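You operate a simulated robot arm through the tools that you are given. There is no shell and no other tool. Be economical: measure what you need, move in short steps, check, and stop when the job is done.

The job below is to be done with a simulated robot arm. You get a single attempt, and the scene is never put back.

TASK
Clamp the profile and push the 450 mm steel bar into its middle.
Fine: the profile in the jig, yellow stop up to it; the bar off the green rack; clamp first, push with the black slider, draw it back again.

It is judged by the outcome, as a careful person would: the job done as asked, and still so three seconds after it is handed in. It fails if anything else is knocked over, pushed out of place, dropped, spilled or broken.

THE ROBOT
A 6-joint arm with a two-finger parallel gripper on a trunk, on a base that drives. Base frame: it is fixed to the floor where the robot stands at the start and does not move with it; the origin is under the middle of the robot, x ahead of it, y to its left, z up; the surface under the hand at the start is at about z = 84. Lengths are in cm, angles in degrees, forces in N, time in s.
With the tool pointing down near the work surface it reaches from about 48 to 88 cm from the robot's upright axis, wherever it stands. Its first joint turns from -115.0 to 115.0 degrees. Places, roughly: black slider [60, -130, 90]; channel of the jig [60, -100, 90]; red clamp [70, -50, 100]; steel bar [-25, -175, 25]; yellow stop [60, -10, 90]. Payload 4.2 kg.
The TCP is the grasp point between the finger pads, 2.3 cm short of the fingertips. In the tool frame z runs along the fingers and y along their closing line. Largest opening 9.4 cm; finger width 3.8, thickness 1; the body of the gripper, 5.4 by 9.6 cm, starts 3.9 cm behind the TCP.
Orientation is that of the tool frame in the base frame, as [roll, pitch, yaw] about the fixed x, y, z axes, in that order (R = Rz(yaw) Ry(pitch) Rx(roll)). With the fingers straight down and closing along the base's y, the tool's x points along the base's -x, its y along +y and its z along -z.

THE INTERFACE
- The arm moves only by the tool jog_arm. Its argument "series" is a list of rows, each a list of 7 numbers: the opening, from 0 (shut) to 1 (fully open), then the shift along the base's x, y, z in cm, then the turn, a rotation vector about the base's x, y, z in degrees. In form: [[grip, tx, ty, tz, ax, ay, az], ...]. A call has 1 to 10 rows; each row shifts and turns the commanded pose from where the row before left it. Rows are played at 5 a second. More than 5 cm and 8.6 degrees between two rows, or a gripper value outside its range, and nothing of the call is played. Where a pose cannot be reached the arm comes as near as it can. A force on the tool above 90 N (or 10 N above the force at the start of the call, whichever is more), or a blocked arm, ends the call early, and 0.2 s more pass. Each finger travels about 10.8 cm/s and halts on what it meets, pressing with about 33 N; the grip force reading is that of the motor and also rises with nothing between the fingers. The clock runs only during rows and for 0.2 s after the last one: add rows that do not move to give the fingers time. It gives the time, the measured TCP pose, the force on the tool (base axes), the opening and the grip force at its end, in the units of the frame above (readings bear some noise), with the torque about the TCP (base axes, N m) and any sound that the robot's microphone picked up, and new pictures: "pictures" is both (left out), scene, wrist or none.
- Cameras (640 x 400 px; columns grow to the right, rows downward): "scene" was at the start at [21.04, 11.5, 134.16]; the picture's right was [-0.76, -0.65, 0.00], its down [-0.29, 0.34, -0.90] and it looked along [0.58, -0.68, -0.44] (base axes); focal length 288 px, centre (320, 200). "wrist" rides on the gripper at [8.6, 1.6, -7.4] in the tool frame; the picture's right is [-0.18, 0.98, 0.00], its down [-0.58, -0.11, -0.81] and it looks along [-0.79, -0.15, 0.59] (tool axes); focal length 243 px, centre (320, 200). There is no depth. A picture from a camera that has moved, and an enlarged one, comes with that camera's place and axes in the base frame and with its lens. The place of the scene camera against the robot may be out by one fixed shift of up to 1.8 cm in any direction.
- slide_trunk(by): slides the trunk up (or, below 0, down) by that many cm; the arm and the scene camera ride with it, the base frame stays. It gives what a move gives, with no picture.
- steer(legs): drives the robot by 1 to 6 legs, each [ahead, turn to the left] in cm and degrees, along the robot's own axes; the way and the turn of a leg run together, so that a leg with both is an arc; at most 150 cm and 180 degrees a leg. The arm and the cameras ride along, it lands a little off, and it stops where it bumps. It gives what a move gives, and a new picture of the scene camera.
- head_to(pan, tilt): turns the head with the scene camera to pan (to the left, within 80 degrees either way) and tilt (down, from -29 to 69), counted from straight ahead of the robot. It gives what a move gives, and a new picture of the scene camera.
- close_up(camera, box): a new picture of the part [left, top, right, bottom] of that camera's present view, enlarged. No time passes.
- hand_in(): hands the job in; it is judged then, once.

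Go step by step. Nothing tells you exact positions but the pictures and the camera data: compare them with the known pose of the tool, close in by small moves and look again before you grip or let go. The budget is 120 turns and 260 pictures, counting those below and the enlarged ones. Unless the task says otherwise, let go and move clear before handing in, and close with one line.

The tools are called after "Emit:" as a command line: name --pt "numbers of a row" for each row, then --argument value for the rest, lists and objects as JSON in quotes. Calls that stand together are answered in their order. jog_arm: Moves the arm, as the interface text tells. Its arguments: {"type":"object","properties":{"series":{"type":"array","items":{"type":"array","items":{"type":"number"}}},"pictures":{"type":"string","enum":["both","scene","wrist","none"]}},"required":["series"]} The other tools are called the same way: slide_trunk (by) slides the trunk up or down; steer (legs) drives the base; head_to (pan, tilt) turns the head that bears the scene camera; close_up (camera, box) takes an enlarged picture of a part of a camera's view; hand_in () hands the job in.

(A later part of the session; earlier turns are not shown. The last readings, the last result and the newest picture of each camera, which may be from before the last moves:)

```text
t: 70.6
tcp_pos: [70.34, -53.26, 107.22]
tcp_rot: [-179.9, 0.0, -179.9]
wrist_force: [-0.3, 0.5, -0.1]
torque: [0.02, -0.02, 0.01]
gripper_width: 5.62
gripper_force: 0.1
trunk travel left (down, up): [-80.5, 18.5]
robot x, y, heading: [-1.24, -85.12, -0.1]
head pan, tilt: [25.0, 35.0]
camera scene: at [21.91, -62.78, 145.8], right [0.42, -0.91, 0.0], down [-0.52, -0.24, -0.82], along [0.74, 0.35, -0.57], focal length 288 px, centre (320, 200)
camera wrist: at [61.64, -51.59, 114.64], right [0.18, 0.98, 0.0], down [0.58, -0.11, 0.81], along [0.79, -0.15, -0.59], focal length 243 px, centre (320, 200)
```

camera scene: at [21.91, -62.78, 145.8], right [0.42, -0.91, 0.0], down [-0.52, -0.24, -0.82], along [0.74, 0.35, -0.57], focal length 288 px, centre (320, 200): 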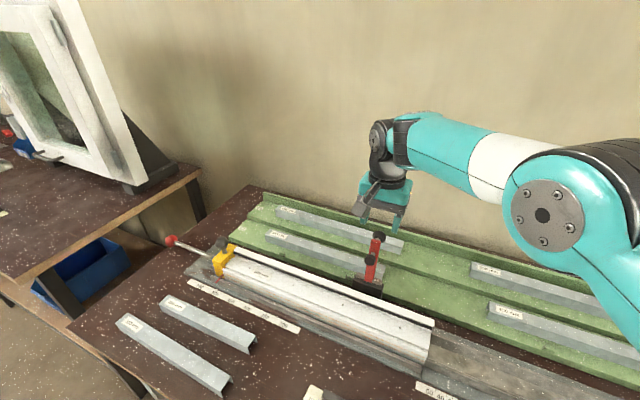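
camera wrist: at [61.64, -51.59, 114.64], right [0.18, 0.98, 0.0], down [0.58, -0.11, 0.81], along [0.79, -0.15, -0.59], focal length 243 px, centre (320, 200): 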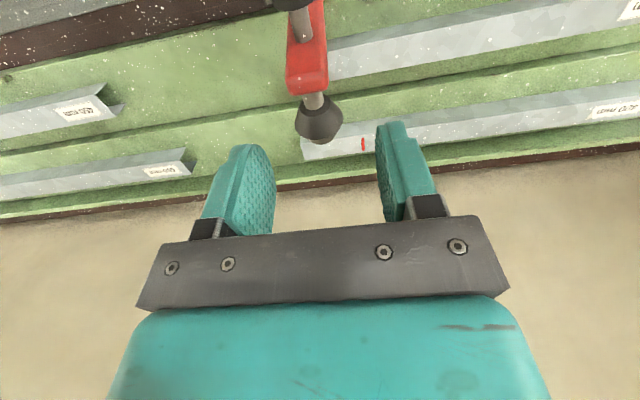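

Emit:
jog_arm --pt "0.6 0 -0.1 -4.7 0 0 0" --pt "0.6 0 0 0 0 0 0"

Emit:
close_up --camera "scene" --box '[320, 160, 440, 300]'

```text
t: 71.2
tcp_pos: [70.59, -53.38, 102.51]
tcp_rot: [-179.9, 0.0, -179.9]
wrist_force: [0.3, 0.3, -0.6]
torque: [0.01, -0.03, 0.01]
gripper_width: 5.62
gripper_force: 0.0
trunk travel left (down, up): [-80.5, 18.5]
robot x, y, heading: [-1.14, -84.63, -0.2]
head pan, tilt: [25.0, 35.0]
camera scene: at [21.94, -62.76, 145.79], right [0.42, -0.91, 0.0], down [-0.52, -0.24, -0.82], along [0.74, 0.35, -0.57], focal length 288 px, centre (320, 200)
camera wrist: at [61.82, -51.6, 110.01], right [0.18, 0.98, 0.0], down [0.58, -0.11, 0.81], along [0.79, -0.15, -0.59], focal length 243 px, centre (320, 200)
```

scene: 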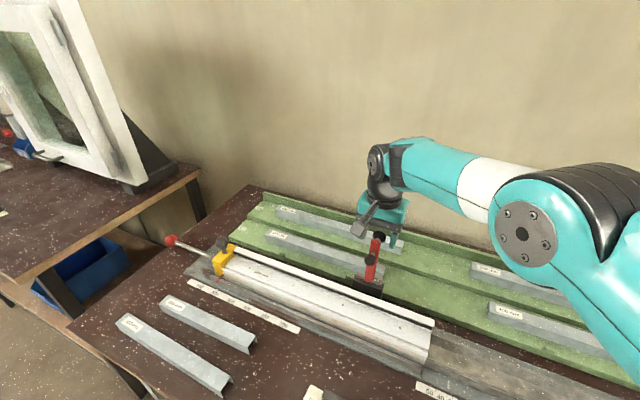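
wrist: 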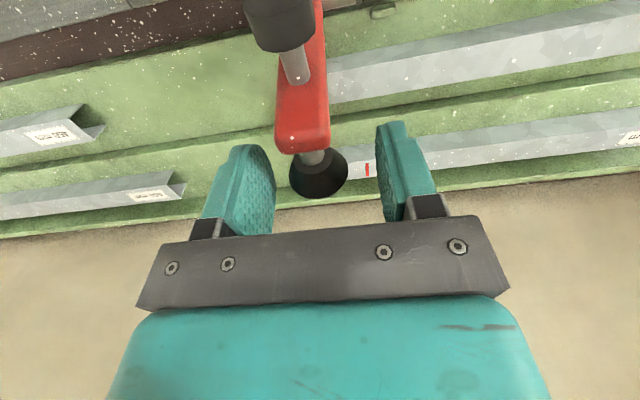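

```text
2.86 times, centred on (380, 230) of scene
camera zoom: at [21.94, -62.76, 145.79], right [0.42, -0.91, 0.0], down [-0.52, -0.24, -0.82], along [0.74, 0.35, -0.57], focal length 822 px, centre (149, 114)
```

zoom: 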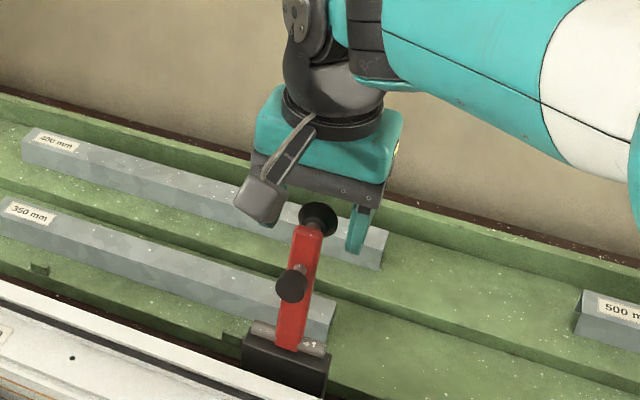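

The knob is between the pads at nearly the same apparent size as the stop's knob when gripped. I close on it.

Emit:
jog_arm --pt "0.6 0.3 0 -0.3 0 0 0" --pt "0 0 0 0 0 0 0" --pt "0 0 0 0 0 0 0" --pt "0 0 0 0 0 0 0"

```text
t: 72.2
tcp_pos: [70.74, -53.51, 102.16]
tcp_rot: [-179.9, 0.0, 179.9]
wrist_force: [-3.7, -14.7, 2.6]
torque: [-0.26, 0.39, -0.07]
gripper_width: 3.1
gripper_force: 45.1
trunk travel left (down, up): [-80.5, 18.5]
robot x, y, heading: [-0.96, -84.71, -0.3]
head pan, tilt: [25.0, 35.0]
camera scene: at [21.94, -62.86, 145.81], right [0.42, -0.91, 0.0], down [-0.52, -0.24, -0.82], along [0.74, 0.35, -0.57], focal length 288 px, centre (320, 200)
camera wrist: at [62.1, -51.77, 109.68], right [0.19, 0.98, 0.0], down [0.58, -0.11, 0.81], along [0.79, -0.15, -0.59], focal length 243 px, centre (320, 200)
```

scene: 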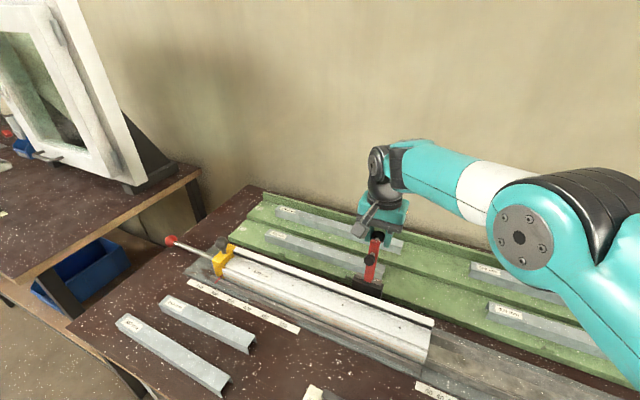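
wrist: 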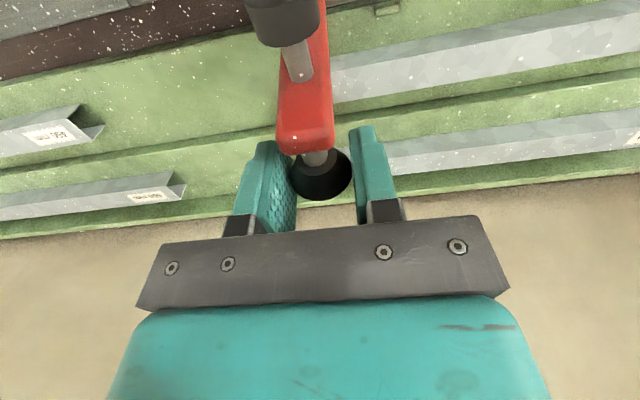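

Gripped. I swing the lever along its arc toward the robot, first 40°.

Emit:
jog_arm --pt "0 -0.87 0.05 0.38 0 0 0" --pt "0 -0.88 0 0.31 0 0 0" --pt "0 -0.91 0 0.22 0 0 0" --pt "0 -0.92 0 0.13 0 0 0" --pt "0 -0.93 0 0.05 0 0 0" --pt "0 -0.94 0 -0.02 0 0 0"

Emit:
close_up --camera "scene" --box '[320, 160, 440, 300]'

```text
t: 73.6
tcp_pos: [65.32, -53.45, 103.33]
tcp_rot: [-180.0, -0.1, 180.0]
wrist_force: [12.4, -15.8, 8.3]
torque: [-0.19, -1.3, -0.13]
gripper_width: 3.13
gripper_force: 45.1
trunk travel left (down, up): [-80.5, 18.5]
robot x, y, heading: [-1.06, -84.88, 0.3]
head pan, tilt: [25.0, 35.0]
camera scene: at [21.97, -62.89, 145.81], right [0.42, -0.91, 0.0], down [-0.52, -0.24, -0.82], along [0.74, 0.35, -0.57], focal length 288 px, centre (320, 200)
camera wrist: at [56.64, -51.79, 110.82], right [0.18, 0.98, 0.0], down [0.58, -0.11, 0.81], along [0.79, -0.15, -0.59], focal length 243 px, centre (320, 200)
```

scene: 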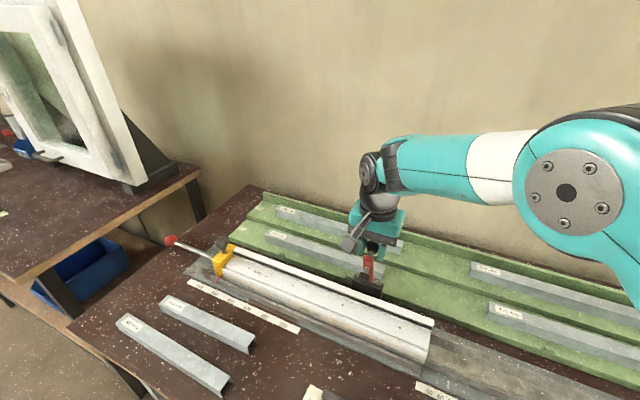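
wrist: 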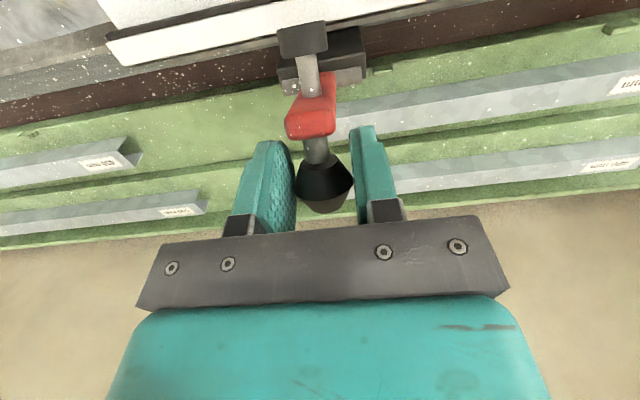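

```text
2.86 times, centred on (380, 230) of scene
camera zoom: at [21.97, -62.89, 145.81], right [0.42, -0.91, 0.0], down [-0.52, -0.24, -0.82], along [0.74, 0.35, -0.57], focal length 822 px, centre (149, 114)
```

zoom: 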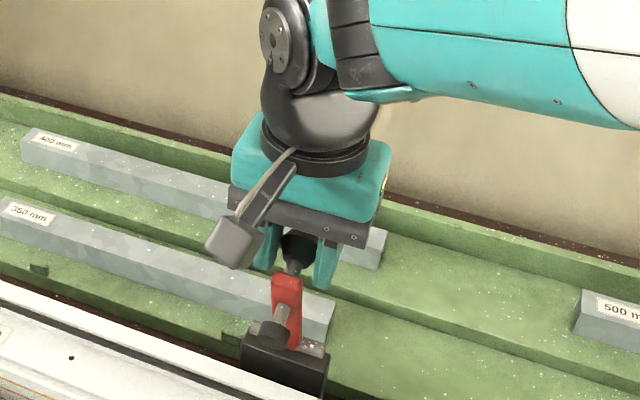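

Emit:
jog_arm --pt "0 -0.93 0 -0.1 0 0 0" --pt "0 -0.91 0 -0.19 0 0 0" --pt "0 -0.9 0 -0.26 0 0 0" --pt "0 -0.86 0 -0.35 0 0 0" --pt "0 -0.84 0 -0.41 0 0 0" --pt "0 -0.79 0 -0.49 0 0 0"

Emit:
close_up --camera "scene" --box '[320, 180, 440, 320]'

```text
t: 75.0
tcp_pos: [59.96, -53.59, 101.49]
tcp_rot: [-180.0, -0.1, -179.9]
wrist_force: [5.0, -10.6, 13.7]
torque: [-0.08, -1.31, -0.07]
gripper_width: 3.14
gripper_force: 45.1
trunk travel left (down, up): [-80.5, 18.5]
robot x, y, heading: [-0.97, -84.98, 0.2]
head pan, tilt: [25.0, 35.0]
camera scene: at [21.92, -62.87, 145.81], right [0.42, -0.91, 0.0], down [-0.52, -0.24, -0.82], along [0.74, 0.35, -0.57], focal length 288 px, centre (320, 200)
camera wrist: at [51.4, -51.78, 108.94], right [0.18, 0.98, 0.0], down [0.58, -0.11, 0.81], along [0.79, -0.15, -0.59], focal length 243 px, centre (320, 200)
```

scene: 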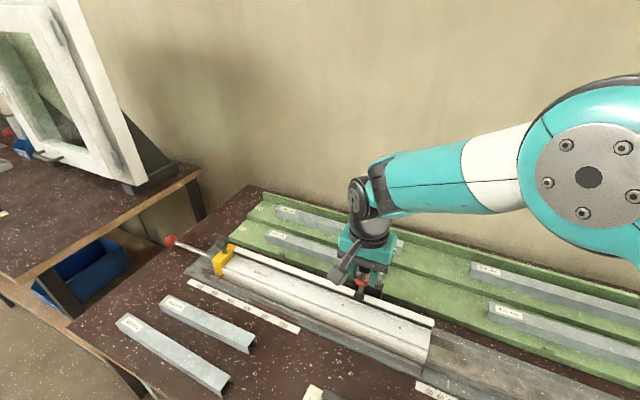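
wrist: 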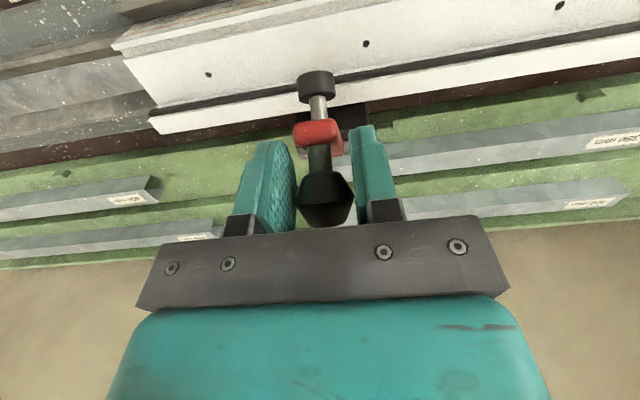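

```text
2.86 times, centred on (380, 250) of scene
camera zoom: at [21.92, -62.87, 145.81], right [0.42, -0.91, 0.0], down [-0.52, -0.24, -0.82], along [0.74, 0.35, -0.57], focal length 822 px, centre (149, 57)
```

zoom: 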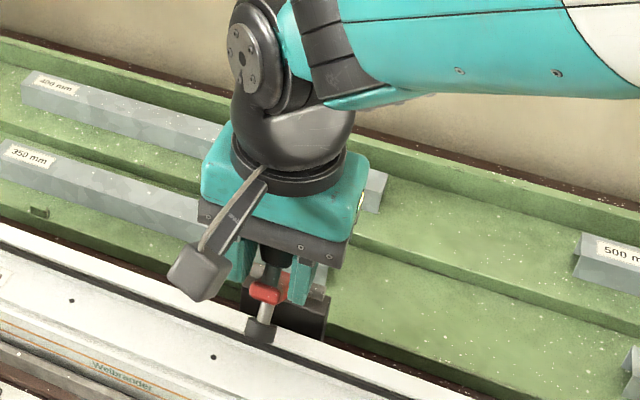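

Emit:
jog_arm --pt "0 -0.75 0 -0.55 0 0 0" --pt "0 -0.7 0 -0.62 0 0 0" --pt "0 -0.65 0 -0.68 0 0 0" --pt "0 -0.58 0 -0.73 0 0 0"

Emit:
close_up --camera "scene" --box '[300, 180, 420, 320]'

```text
t: 76.0
tcp_pos: [57.4, -53.53, 98.79]
tcp_rot: [180.0, 0.0, 180.0]
wrist_force: [2.1, -8.4, 13.1]
torque: [-0.03, -1.4, -0.07]
gripper_width: 3.13
gripper_force: 45.1
trunk travel left (down, up): [-80.5, 18.5]
robot x, y, heading: [-1.16, -85.19, -0.0]
head pan, tilt: [25.0, 35.0]
camera scene: at [21.91, -62.86, 145.81], right [0.42, -0.91, 0.0], down [-0.52, -0.24, -0.82], along [0.74, 0.35, -0.57], focal length 288 px, centre (320, 200)
camera wrist: at [48.58, -51.78, 106.43], right [0.18, 0.98, 0.0], down [0.58, -0.11, 0.81], along [0.79, -0.15, -0.59], focal length 243 px, centre (320, 200)
```

scene: 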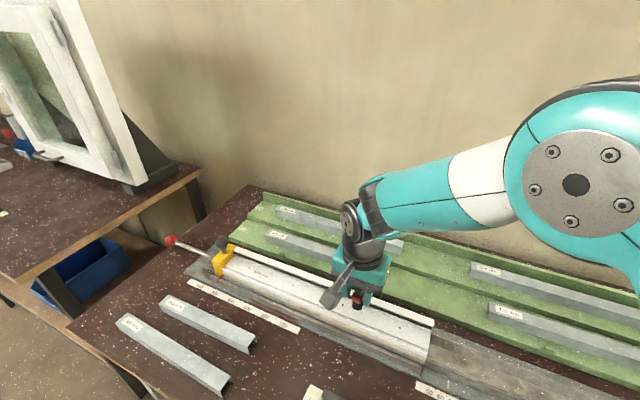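
wrist: 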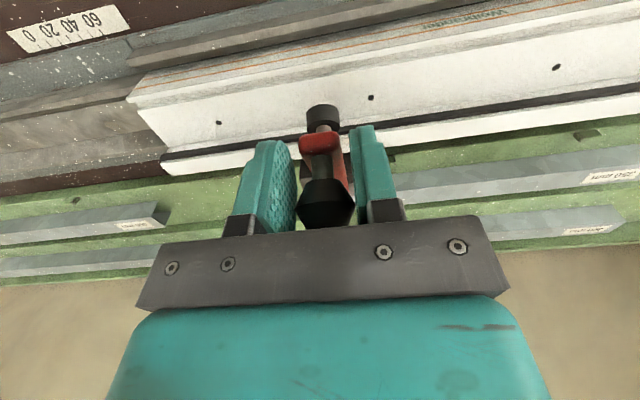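

```text
2.86 times, centred on (360, 250) of scene
camera zoom: at [21.91, -62.86, 145.81], right [0.42, -0.91, 0.0], down [-0.52, -0.24, -0.82], along [0.74, 0.35, -0.57], focal length 822 px, centre (206, 57)
```

zoom: 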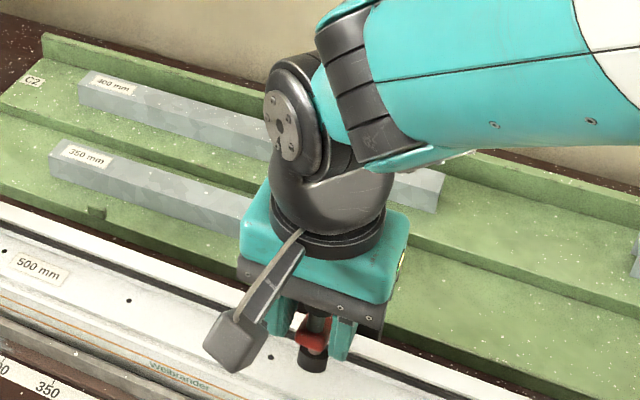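

Emit:
jog_arm --pt "0 -0.5 0 -0.65 0 0 0" --pt "0 -0.45 0 -0.7 0 0 0" --pt "0 -0.4 0 -0.75 0 0 0"

Emit:
close_up --camera "scene" --box '[300, 180, 420, 320]'

```text
t: 76.8
tcp_pos: [56.01, -53.48, 96.79]
tcp_rot: [179.9, 0.0, 179.9]
wrist_force: [1.5, -7.6, 13.2]
torque: [-0.11, -1.36, -0.11]
gripper_width: 3.12
gripper_force: 45.2
trunk travel left (down, up): [-80.5, 18.5]
robot x, y, heading: [-1.17, -85.25, -0.0]
head pan, tilt: [25.0, 35.0]
camera scene: at [21.91, -62.86, 145.8], right [0.42, -0.91, 0.0], down [-0.52, -0.24, -0.82], along [0.74, 0.35, -0.57], focal length 288 px, centre (320, 200)
camera wrist: at [47.28, -51.76, 104.26], right [0.18, 0.98, 0.0], down [0.58, -0.11, 0.81], along [0.79, -0.15, -0.59], focal length 243 px, centre (320, 200)
```

scene: 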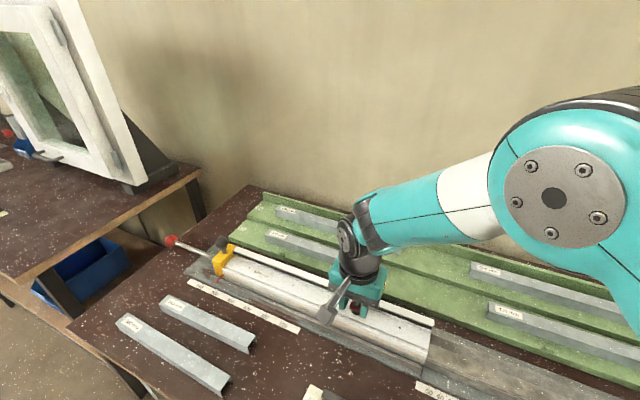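
wrist: 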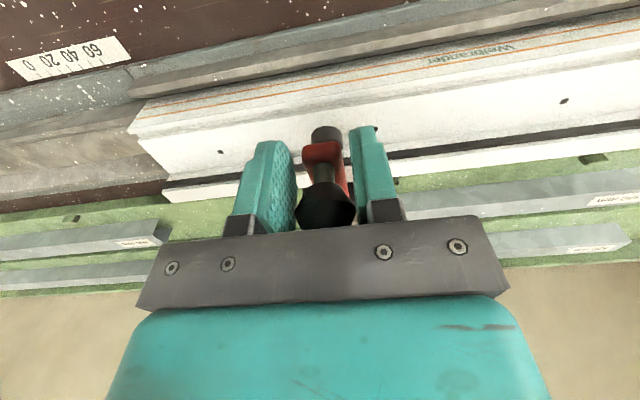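

```text
2.86 times, centred on (360, 250) of scene
camera zoom: at [21.91, -62.86, 145.8], right [0.42, -0.91, 0.0], down [-0.52, -0.24, -0.82], along [0.74, 0.35, -0.57], focal length 822 px, centre (206, 57)
```

zoom: 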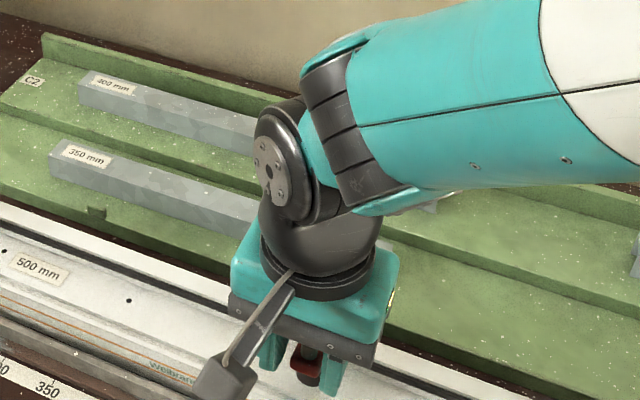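

Lever is close to down. I release, rise, and will press the knob from above with closed fingers.

Emit:
jog_arm --pt "0.6 0 0 0 0 0 0" --pt "0.6 0 0 0 0 0 0" --pt "0.6 0 0 4.5 0 0 0" --pt "0.6 0 0 4.5 0 0 0" --pt "0 -1 0 1 0 0 0" --pt "0 0 0 0 0 0 0" --pt "0 0 0 0 0 0 0"

Emit:
close_up --camera "scene" --box '[300, 180, 420, 320]'

Emit:
close_up --camera "wrist" --box '[200, 30, 440, 180]'

```text
t: 78.4
tcp_pos: [54.87, -53.27, 106.79]
tcp_rot: [180.0, 0.1, 180.0]
wrist_force: [0.6, 0.0, 0.2]
torque: [0.0, -0.02, 0.0]
gripper_width: 0.0
gripper_force: 33.1
trunk travel left (down, up): [-80.5, 18.5]
robot x, y, heading: [-1.37, -84.83, 0.1]
head pan, tilt: [25.0, 35.0]
camera scene: at [21.95, -62.8, 145.79], right [0.42, -0.91, 0.0], down [-0.52, -0.24, -0.82], along [0.74, 0.35, -0.57], focal length 288 px, centre (320, 200)
camera wrist: at [46.13, -51.63, 114.3], right [0.18, 0.98, 0.0], down [0.58, -0.11, 0.81], along [0.79, -0.15, -0.59], focal length 243 px, centre (320, 200)
```

scene: 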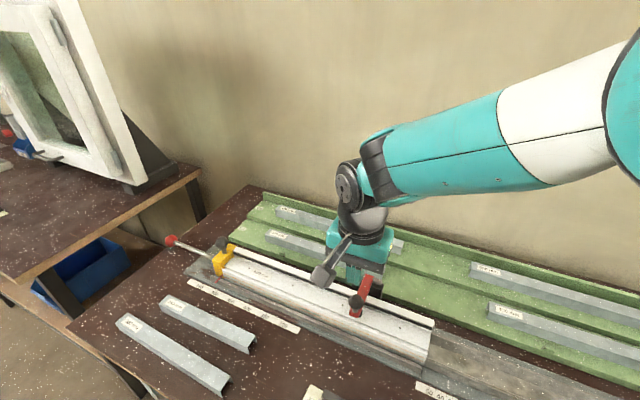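
wrist: 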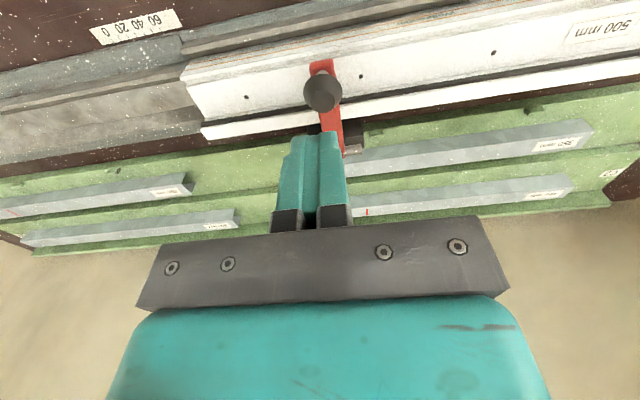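

```text
2.86 times, centred on (360, 250) of scene
camera zoom: at [21.95, -62.8, 145.79], right [0.42, -0.91, 0.0], down [-0.52, -0.24, -0.82], along [0.74, 0.35, -0.57], focal length 822 px, centre (206, 57)
```

zoom: 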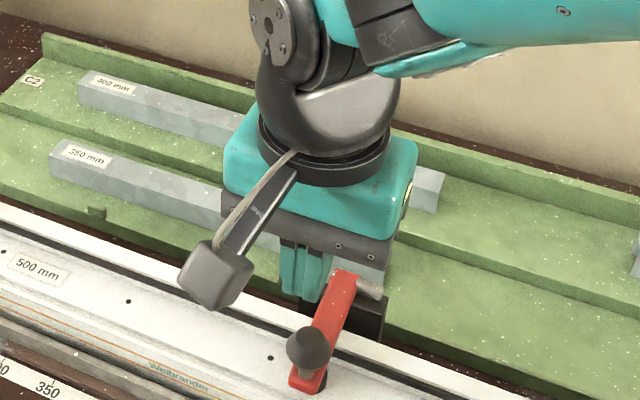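

```text
2.67 times, centred on (320, 105) of wrist
camera zoom: at [46.13, -51.63, 114.3], right [0.18, 0.98, 0.0], down [0.58, -0.11, 0.81], along [0.79, -0.15, -0.59], focal length 647 px, centre (320, 453)
```

zoom: 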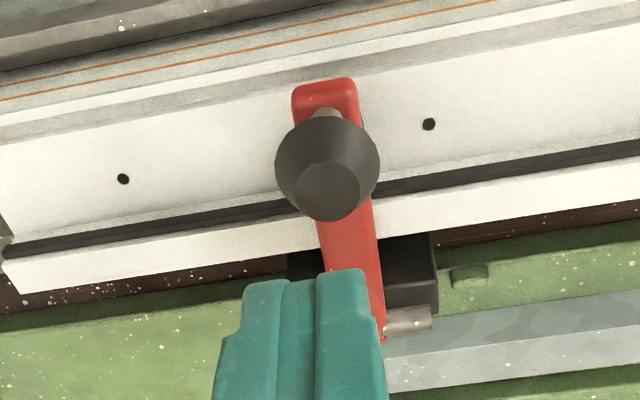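

Lever is nearly flat. I press the knob (55.9, -53.2) from above with closed fingers until it resists firmly.

Emit:
jog_arm --pt "0 1 0 -4 0 0 0" --pt "0 0 0 -1 0 0 0" --pt "0 0 0 -0.5 0 0 0" --pt "0 0 0 -0.5 0 0 0" --pt "0 0 0 -0.4 0 0 0" --pt "0 0 0 -0.4 0 0 0" --pt "0 0 0 -0.4 0 0 0" --pictures "wrist"

Emit:
close_up --camera "scene" --box '[300, 200, 420, 340]'

```text
t: 80.0
tcp_pos: [56.29, -53.4, 99.7]
tcp_rot: [179.8, 0.1, -179.9]
wrist_force: [-2.8, -0.9, 13.8]
torque: [-0.06, 0.0, -0.05]
gripper_width: 0.03
gripper_force: 32.9
trunk travel left (down, up): [-80.5, 18.5]
robot x, y, heading: [-0.65, -85.41, -0.3]
head pan, tilt: [25.0, 35.0]
camera wrist: at [47.32, -51.75, 107.19], right [0.18, 0.98, 0.0], down [0.58, -0.11, 0.81], along [0.79, -0.15, -0.59], focal length 243 px, centre (320, 200)
```

wrist: 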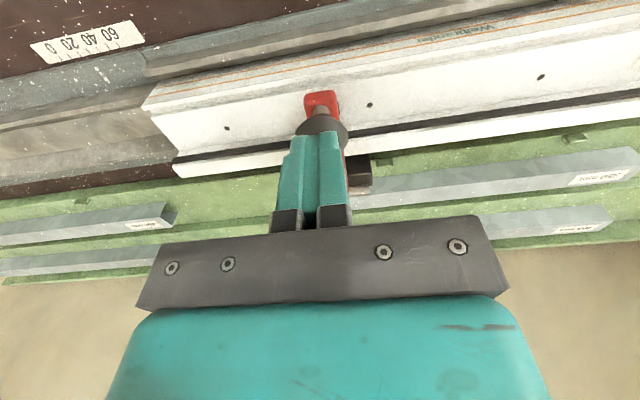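

```text
2.86 times, centred on (360, 270) of scene
camera zoom: at [21.89, -62.83, 145.84], right [0.42, -0.91, 0.0], down [-0.52, -0.24, -0.82], along [0.74, 0.35, -0.57], focal length 822 px, centre (206, 0)
```

zoom: 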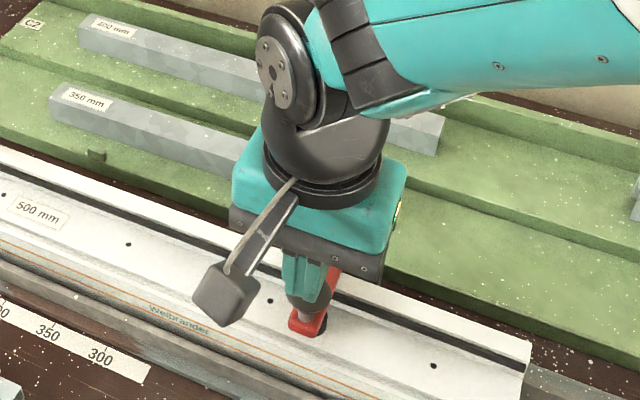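

Still moving with only friction force. Press further.

Emit:
jog_arm --pt "0 0 0 -0.4 0 0 0" --pt "0 0 0 -0.4 0 0 0" --pt "0 0 0 -0.4 0 0 0" --pt "0 0 0 -0.4 0 0 0" --pictures "wrist"

Emit:
close_up --camera "wrist" --box '[220, 60, 420, 185]'

```text
t: 80.7
tcp_pos: [56.3, -53.19, 99.69]
tcp_rot: [179.3, 0.7, 180.0]
wrist_force: [-7.3, -6.7, 36.2]
torque: [-0.26, 0.02, -0.05]
gripper_width: 0.02
gripper_force: 33.2
trunk travel left (down, up): [-80.5, 18.5]
robot x, y, heading: [-0.96, -85.05, -0.3]
head pan, tilt: [25.0, 35.0]
stopped in row 3: the force on the tool passed its limit at 97 N (the readings are from after the stop); the commanded pose is now the measured one
camera wrist: at [47.49, -51.54, 107.11], right [0.18, 0.98, 0.01], down [0.57, -0.12, 0.81], along [0.8, -0.14, -0.58], focal length 243 px, centre (320, 200)
```

wrist: 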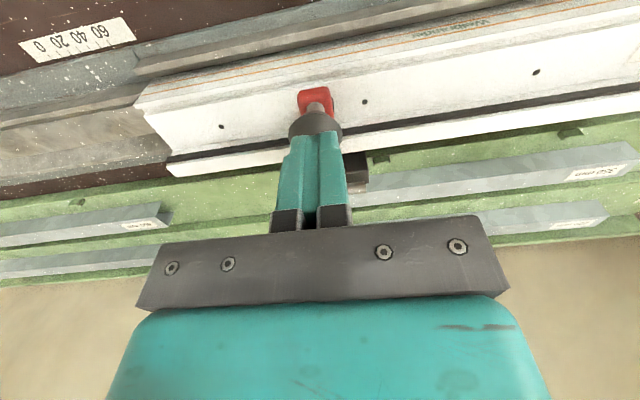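

```text
3.20 times, centred on (320, 122) of wrist
camera zoom: at [47.49, -51.54, 107.11], right [0.18, 0.98, 0.01], down [0.57, -0.12, 0.81], along [0.8, -0.14, -0.58], focal length 776 px, centre (320, 448)
```

zoom: 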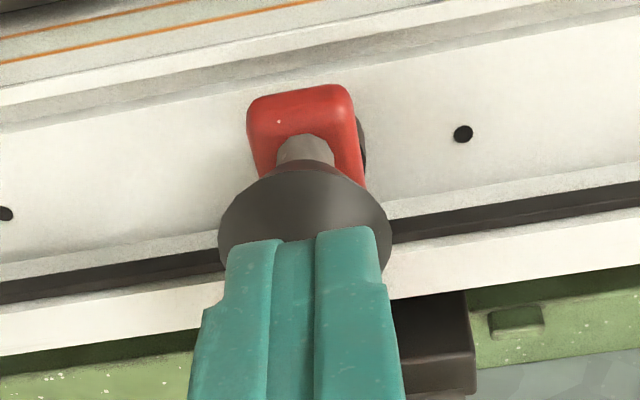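

Clamp pressed to firm resistance (97 N). I rise, and go over to the bar at D1, turning the tool so fingers close along x.

Emit:
jog_arm --pt "0 0 0 4.5 0 0 0" --pt "0 0 0 4.5 0 0 0" --pt "0 0 0 4.5 0 0 0" --pt "0.6 0 -4.5 0 0 0 -8.2" --pt "0.6 0 -4.5 0 0 0 -8.2" --pt "0.6 0 -4.5 0 0 0 -8.2" --pt "0.6 0 -4.5 0 0 0 -8.2" --pt "0.6 0 -4.5 0 0 0 -8.2" --pt "0.6 0 -4.5 0 0 0 -8.2" --pt "0.6 0 -4.5 0 0 0 -8.2" --pictures "none"

Emit:
jog_arm --pt "0.6 3 -2 0 0 0 -8.2" --pt "0.6 3 -2 0 0 0 -8.2" --pt "0.6 3 -2 0 0 0 -8.2" --pt "0.6 3 -2 0 0 0 -8" --pt "0.6 0 0 0 0 0 0" --pictures "wrist"

Emit:
head_to --pan -15 --tilt 40

Emit:
close_up --camera "scene" --box '[0, 80, 240, 260]'

```text
t: 82.9
tcp_pos: [56.05, -84.76, 112.87]
tcp_rot: [179.7, 0.4, 122.4]
wrist_force: [0.3, 0.9, 0.3]
torque: [-0.02, -0.01, -0.05]
gripper_width: 5.64
gripper_force: 0.0
trunk travel left (down, up): [-80.5, 18.5]
robot x, y, heading: [-1.25, -84.92, 0.1]
head pan, tilt: [25.0, 35.0]
```

```text
t: 84.1
tcp_pos: [68.12, -92.74, 112.42]
tcp_rot: [179.8, 0.4, 89.8]
wrist_force: [0.3, -0.1, -1.0]
torque: [-0.03, 0.01, 0.03]
gripper_width: 5.61
gripper_force: 0.1
trunk travel left (down, up): [-80.5, 18.5]
robot x, y, heading: [-1.09, -84.87, 0.1]
head pan, tilt: [25.0, 35.0]
camera wrist: at [69.67, -83.92, 119.98], right [0.98, -0.19, 0.01], down [-0.12, -0.58, 0.81], along [-0.15, -0.8, -0.59], focal length 243 px, centre (320, 200)
```

wrist: 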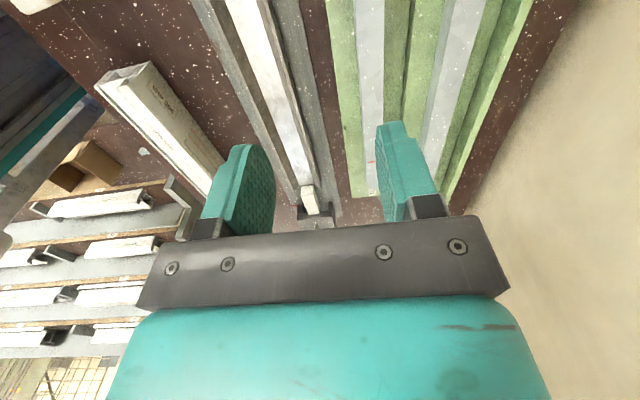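

```text
t: 85.2
tcp_pos: [68.12, -92.68, 112.46]
tcp_rot: [179.8, 0.3, 89.9]
wrist_force: [-0.3, 0.2, 0.3]
torque: [-0.01, 0.02, 0.05]
gripper_width: 5.66
gripper_force: 0.1
trunk travel left (down, up): [-80.5, 18.5]
robot x, y, heading: [-1.22, -85.15, 0.1]
head pan, tilt: [-15.0, 40.0]
camera scene: at [22.18, -68.75, 145.03], right [-0.26, -0.97, 0.0], down [-0.62, 0.17, -0.77], along [0.74, -0.2, -0.64], focal length 288 px, centre (320, 200)
```

scene: 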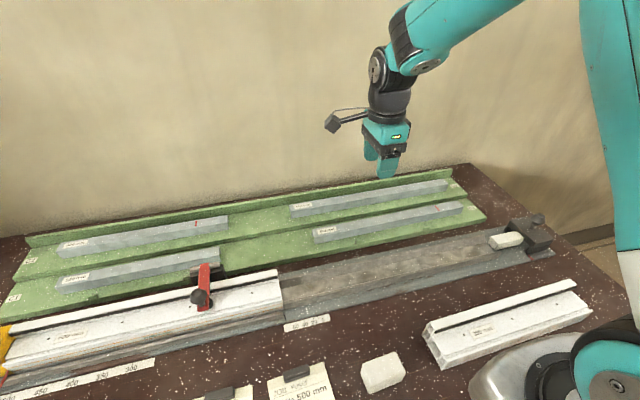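

```text
2.22 times, centred on (120, 170) of scene
camera zoom: at [22.18, -68.75, 145.03], right [-0.26, -0.97, 0.0], down [-0.62, 0.17, -0.77], along [0.74, -0.2, -0.64], focal length 639 px, centre (764, 267)
```

zoom: 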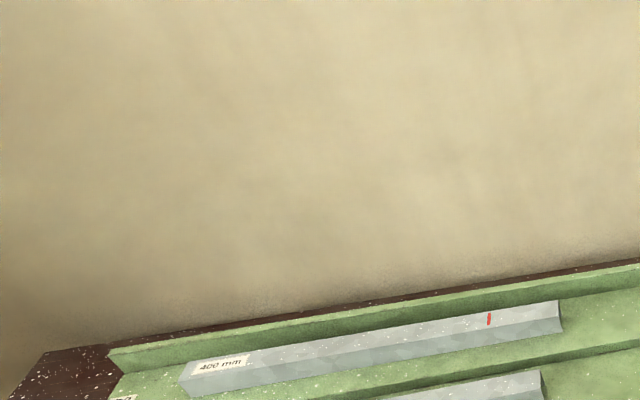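

The clamp lever is down on the profile. Close-ups of the bar, trough and slider next.

Emit:
close_up --camera "scene" --box '[260, 170, 500, 320]'

Emit:
close_up --camera "scene" --box '[420, 180, 580, 280]'

Emit:
close_up --camera "scene" --box '[160, 240, 320, 340]'

Emit:
close_up --camera "wrist" --box '[240, 0, 440, 125]'

```text
2.67 times, centred on (380, 245) of scene
camera zoom: at [22.18, -68.75, 145.03], right [-0.26, -0.97, 0.0], down [-0.62, 0.17, -0.77], along [0.74, -0.2, -0.64], focal length 767 px, centre (160, 80)
```

zoom: 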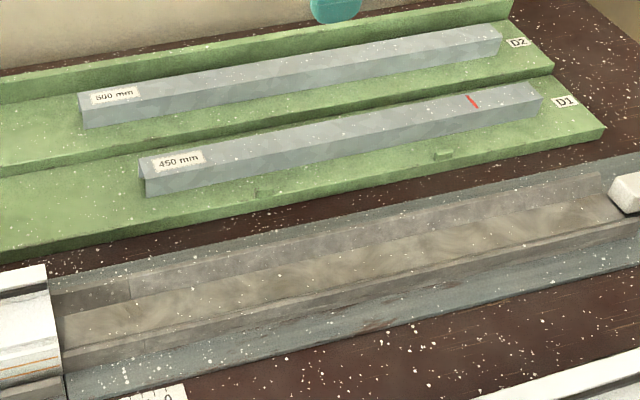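

```text
4.00 times, centred on (500, 230) of scene
camera zoom: at [22.18, -68.75, 145.03], right [-0.26, -0.97, 0.0], down [-0.62, 0.17, -0.77], along [0.74, -0.2, -0.64], focal length 1151 px, centre (-400, 80)
```

zoom: 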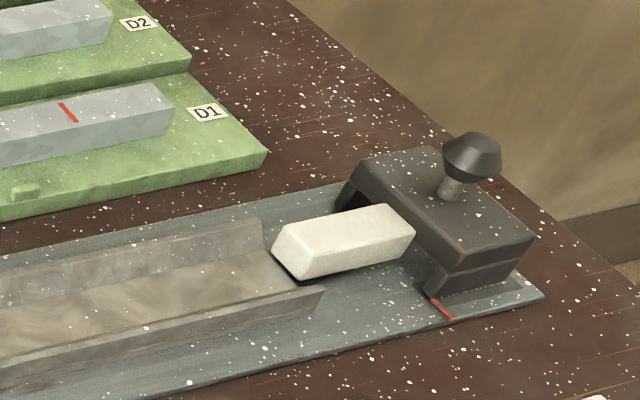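

```text
4.00 times, centred on (240, 290) of scene
camera zoom: at [22.18, -68.75, 145.03], right [-0.26, -0.97, 0.0], down [-0.62, 0.17, -0.77], along [0.74, -0.2, -0.64], focal length 1151 px, centre (640, -160)
```

zoom: 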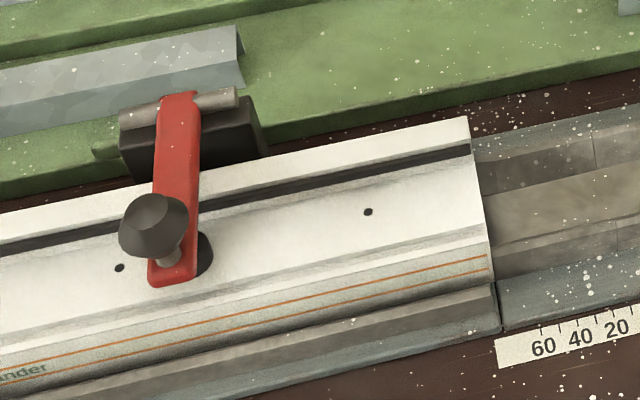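

```text
3.20 times, centred on (340, 62) of wrist
camera zoom: at [69.63, -83.89, 119.98], right [0.98, -0.19, 0.01], down [-0.11, -0.58, 0.81], along [-0.15, -0.8, -0.59], focal length 776 px, centre (256, 640)
```

zoom: 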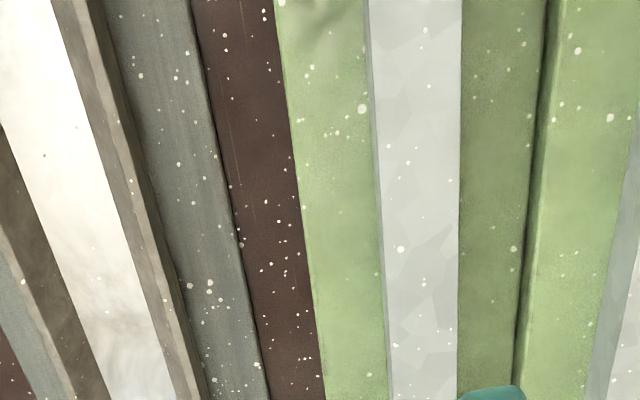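

Slider pointer vs. scale: the offset suggests reading 0 means the pusher nose is at the shoulder, so 25 on the scale is the target (450 in 500). Now to the bar: centre about (72.9, -102.8). I go above it with a wider opening.

Emit:
jog_arm --pt "0.7 2.4 -4 0 0 0 0" --pt "0.7 2.4 -4 0 0 0 0" --pt "0.7 0 -2 -4 0 0 0" --pt "0.7 0 0 -4 0 0 0" --pt "0.7 0 0 -3 0 0 0"

Emit:
close_up --camera "scene" --box '[280, 120, 480, 245]'

```text
t: 86.4
tcp_pos: [72.93, -103.01, 101.91]
tcp_rot: [179.6, 0.2, 89.9]
wrist_force: [0.5, 0.0, 0.3]
torque: [0.02, -0.02, -0.03]
gripper_width: 6.58
gripper_force: 0.0
trunk travel left (down, up): [-80.5, 18.5]
robot x, y, heading: [-0.82, -84.71, -0.2]
head pan, tilt: [-15.0, 40.0]
camera scene: at [22.15, -68.76, 145.04], right [-0.26, -0.97, 0.0], down [-0.62, 0.17, -0.77], along [0.74, -0.2, -0.64], focal length 288 px, centre (320, 200)
camera wrist: at [74.56, -94.18, 109.47], right [0.98, -0.19, 0.01], down [-0.11, -0.58, 0.81], along [-0.15, -0.8, -0.59], focal length 243 px, centre (320, 200)
```

scene: 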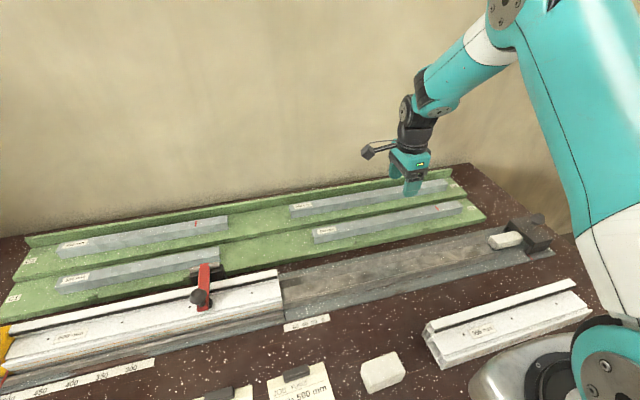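
wrist: 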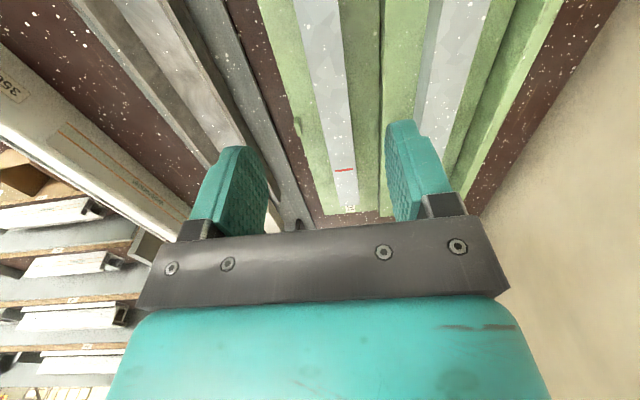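

```text
3.20 times, centred on (380, 182) of scene
camera zoom: at [22.15, -68.76, 145.04], right [-0.26, -0.97, 0.0], down [-0.62, 0.17, -0.77], along [0.74, -0.2, -0.64], focal length 921 px, centre (128, 256)
```

zoom: 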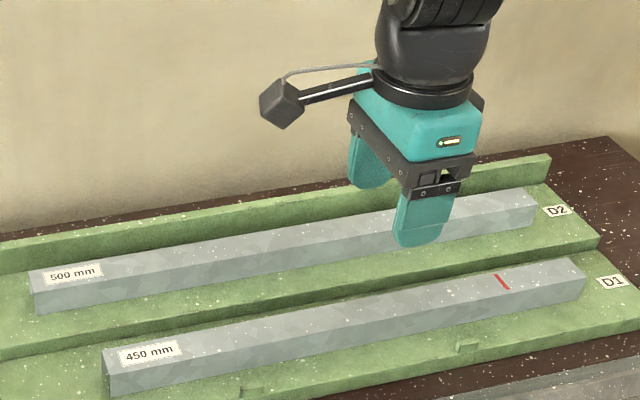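

Bar top is near z = 90.4, x centre 73.0; the step behind is near, so I use a narrower opening (4.4 cm) and descend to look once more.

Emit:
jog_arm --pt "0.47 0.05 0 -4 0 0 0" --pt "0.47 0 0 -3 0 0 0" --pt "0.47 0 0 0 0 0 0"

Emit:
close_up --camera "wrist" --box '[220, 60, 420, 220]'

Emit:
close_up --camera "scene" --box '[340, 140, 480, 240]'

```text
t: 87.2
tcp_pos: [73.0, -102.9, 94.66]
tcp_rot: [179.6, 0.3, 90.0]
wrist_force: [0.4, 0.4, 0.5]
torque: [-0.02, -0.02, -0.03]
gripper_width: 4.41
gripper_force: 0.1
trunk travel left (down, up): [-80.5, 18.5]
robot x, y, heading: [-1.22, -85.51, -0.1]
head pan, tilt: [-15.0, 40.0]
camera scene: at [22.17, -68.76, 145.03], right [-0.26, -0.97, 0.0], down [-0.62, 0.17, -0.77], along [0.74, -0.2, -0.64], focal length 288 px, centre (320, 200)
camera wrist: at [74.55, -94.16, 102.16], right [0.98, -0.19, 0.01], down [-0.11, -0.58, 0.81], along [-0.15, -0.8, -0.59], focal length 243 px, centre (320, 200)
```

scene: 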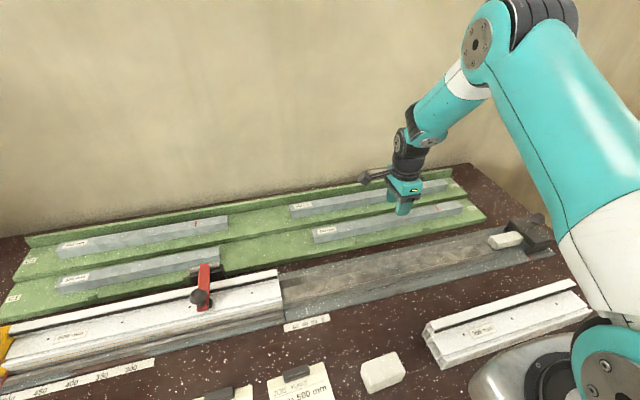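
wrist: 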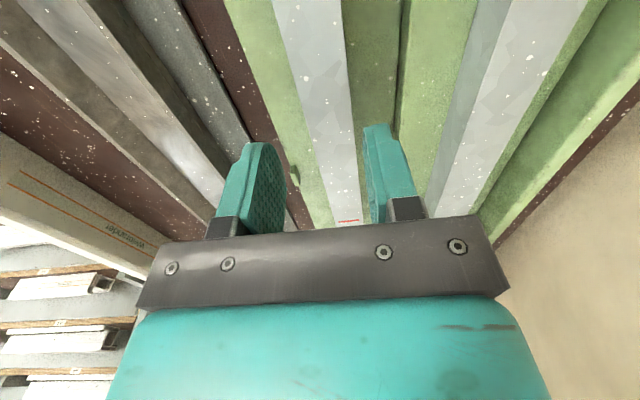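

```text
2.50 times, centred on (320, 140) of wrist
camera zoom: at [74.55, -94.16, 102.16], right [0.98, -0.19, 0.01], down [-0.11, -0.58, 0.81], along [-0.15, -0.8, -0.59], focal length 606 px, centre (320, 350)
```

zoom: 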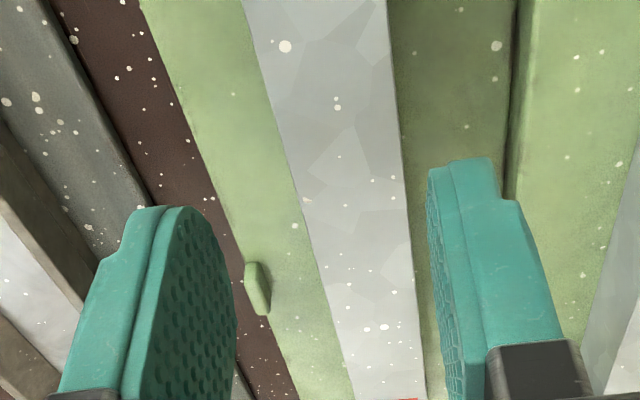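

```text
4.00 times, centred on (410, 190) of scene
camera zoom: at [22.17, -68.76, 145.03], right [-0.26, -0.97, 0.0], down [-0.62, 0.17, -0.77], along [0.74, -0.2, -0.64], focal length 1151 px, centre (-40, 240)
```

zoom: 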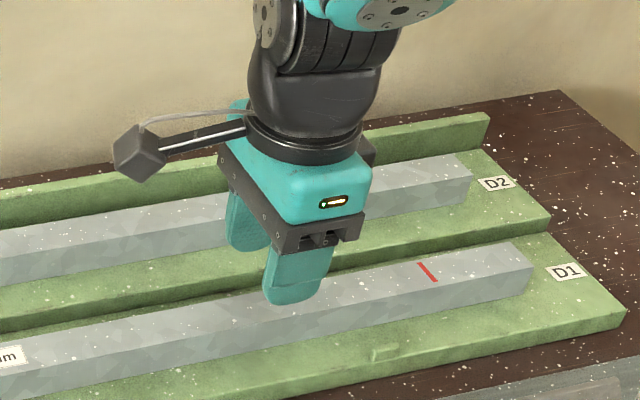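

Bar centre appears at x ≈ 73.4; I shift by 0.4 and descend.

Emit:
jog_arm --pt "0.47 0.4 0 0 0 0 0" --pt "0.47 0 0 -1.5 0 0 0" --pt "0.47 0 0 -1 0 0 0" --pt "0.47 0 0 -0.8 0 0 0"

Emit:
close_up --camera "wrist" --box '[220, 60, 420, 220]'

Emit:
close_up --camera "scene" --box '[340, 160, 480, 260]'

```text
t: 88.2
tcp_pos: [73.51, -102.85, 91.41]
tcp_rot: [179.7, 0.4, 89.9]
wrist_force: [-0.1, -0.3, 0.2]
torque: [-0.01, -0.01, -0.01]
gripper_width: 4.41
gripper_force: 0.0
trunk travel left (down, up): [-80.5, 18.5]
robot x, y, heading: [-1.24, -85.08, 0.1]
head pan, tilt: [-15.0, 40.0]
camera scene: at [22.17, -68.76, 145.04], right [-0.26, -0.97, 0.0], down [-0.62, 0.17, -0.77], along [0.74, -0.2, -0.64], focal length 288 px, centre (320, 200)
camera wrist: at [75.04, -94.02, 98.95], right [0.98, -0.19, 0.01], down [-0.11, -0.58, 0.81], along [-0.15, -0.8, -0.59], focal length 243 px, centre (320, 200)
```

scene: 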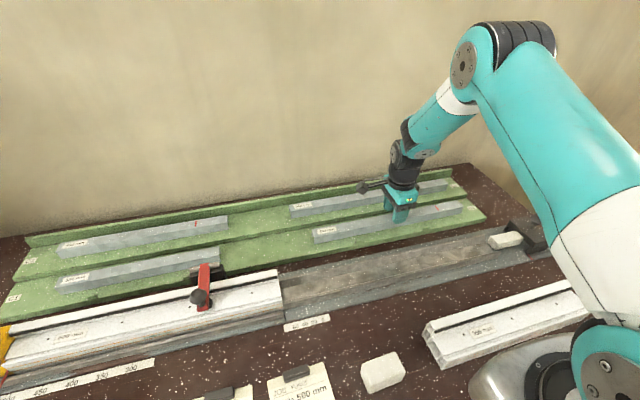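
wrist: 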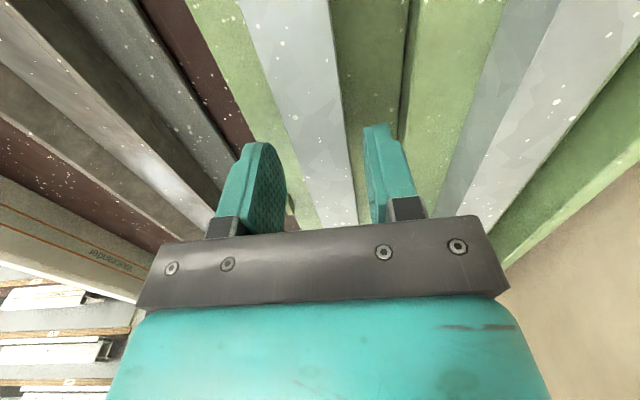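

```text
2.50 times, centred on (320, 140) of wrist
camera zoom: at [75.04, -94.02, 98.95], right [0.98, -0.19, 0.01], down [-0.11, -0.58, 0.81], along [-0.15, -0.8, -0.59], focal length 606 px, centre (320, 350)
```

zoom: 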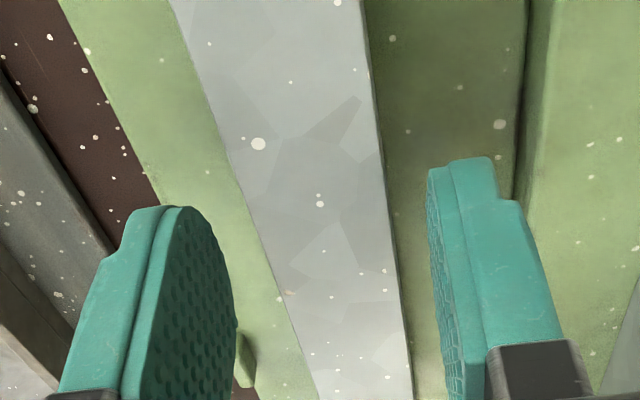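

```text
4.00 times, centred on (410, 210) of scene
camera zoom: at [22.17, -68.76, 145.04], right [-0.26, -0.97, 0.0], down [-0.62, 0.17, -0.77], along [0.74, -0.2, -0.64], focal length 1151 px, centre (-40, 160)
```

zoom: 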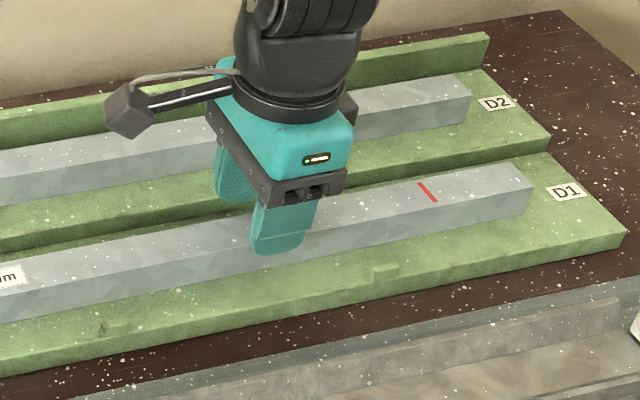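

Fingers straddle the bar with good overlap. Close and lift slightly.

Emit:
jog_arm --pt "0 0 0 0 0 0 0" --pt "0 0 0 0 0 0 0" --pt "0 0 0 0 0 0 0" --pt "0 0 0 1 0 0 0" --pt "0 0 0 2 0 0 0"

Emit:
close_up --camera "scene" --box '[280, 140, 520, 290]'

```text
t: 89.4
tcp_pos: [73.47, -102.86, 94.61]
tcp_rot: [179.7, 0.4, 89.8]
wrist_force: [-0.5, -0.4, 0.0]
torque: [0.02, 0.0, 0.02]
gripper_width: 0.01
gripper_force: 32.9
trunk travel left (down, up): [-80.5, 18.5]
robot x, y, heading: [-1.53, -85.24, 0.0]
head pan, tilt: [-15.0, 40.0]
camera scene: at [22.2, -68.77, 145.03], right [-0.26, -0.97, 0.0], down [-0.62, 0.17, -0.77], along [0.74, -0.2, -0.64], focal length 288 px, centre (320, 200)
camera wrist: at [74.98, -93.99, 101.94], right [0.98, -0.19, 0.01], down [-0.11, -0.58, 0.81], along [-0.15, -0.8, -0.59], focal length 243 px, centre (320, 200)
```

scene: 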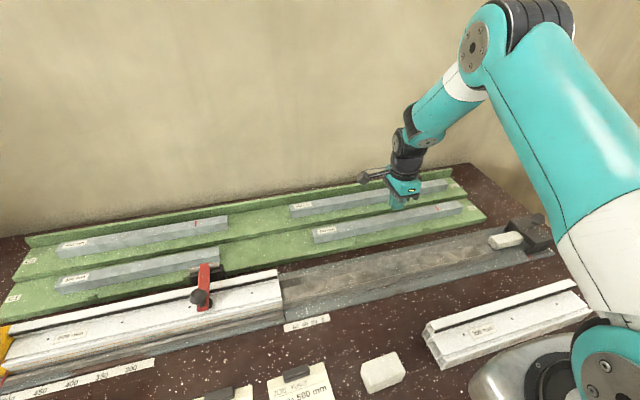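
wrist: 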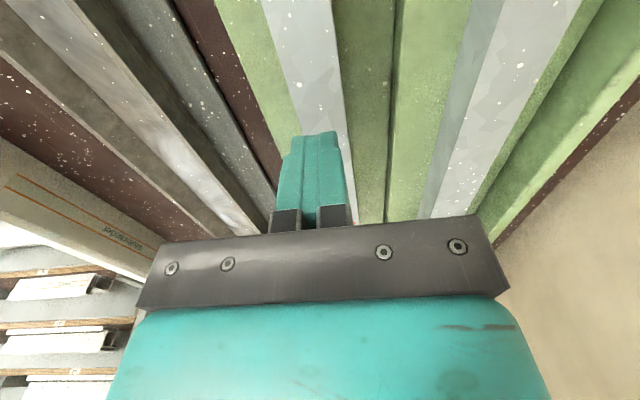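

```text
2.67 times, centred on (400, 215) of scene
camera zoom: at [22.2, -68.77, 145.03], right [-0.26, -0.97, 0.0], down [-0.62, 0.17, -0.77], along [0.74, -0.2, -0.64], focal length 767 px, centre (107, 160)
```

zoom: 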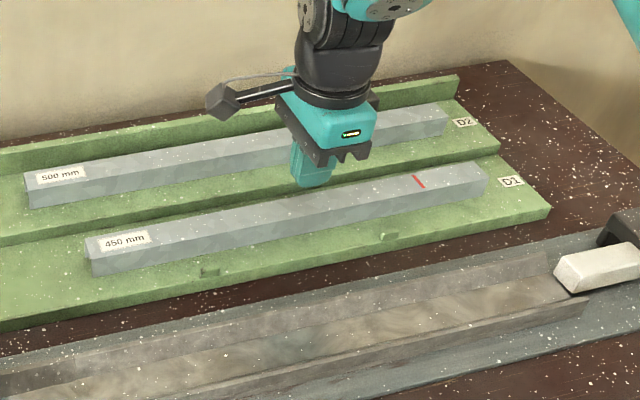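

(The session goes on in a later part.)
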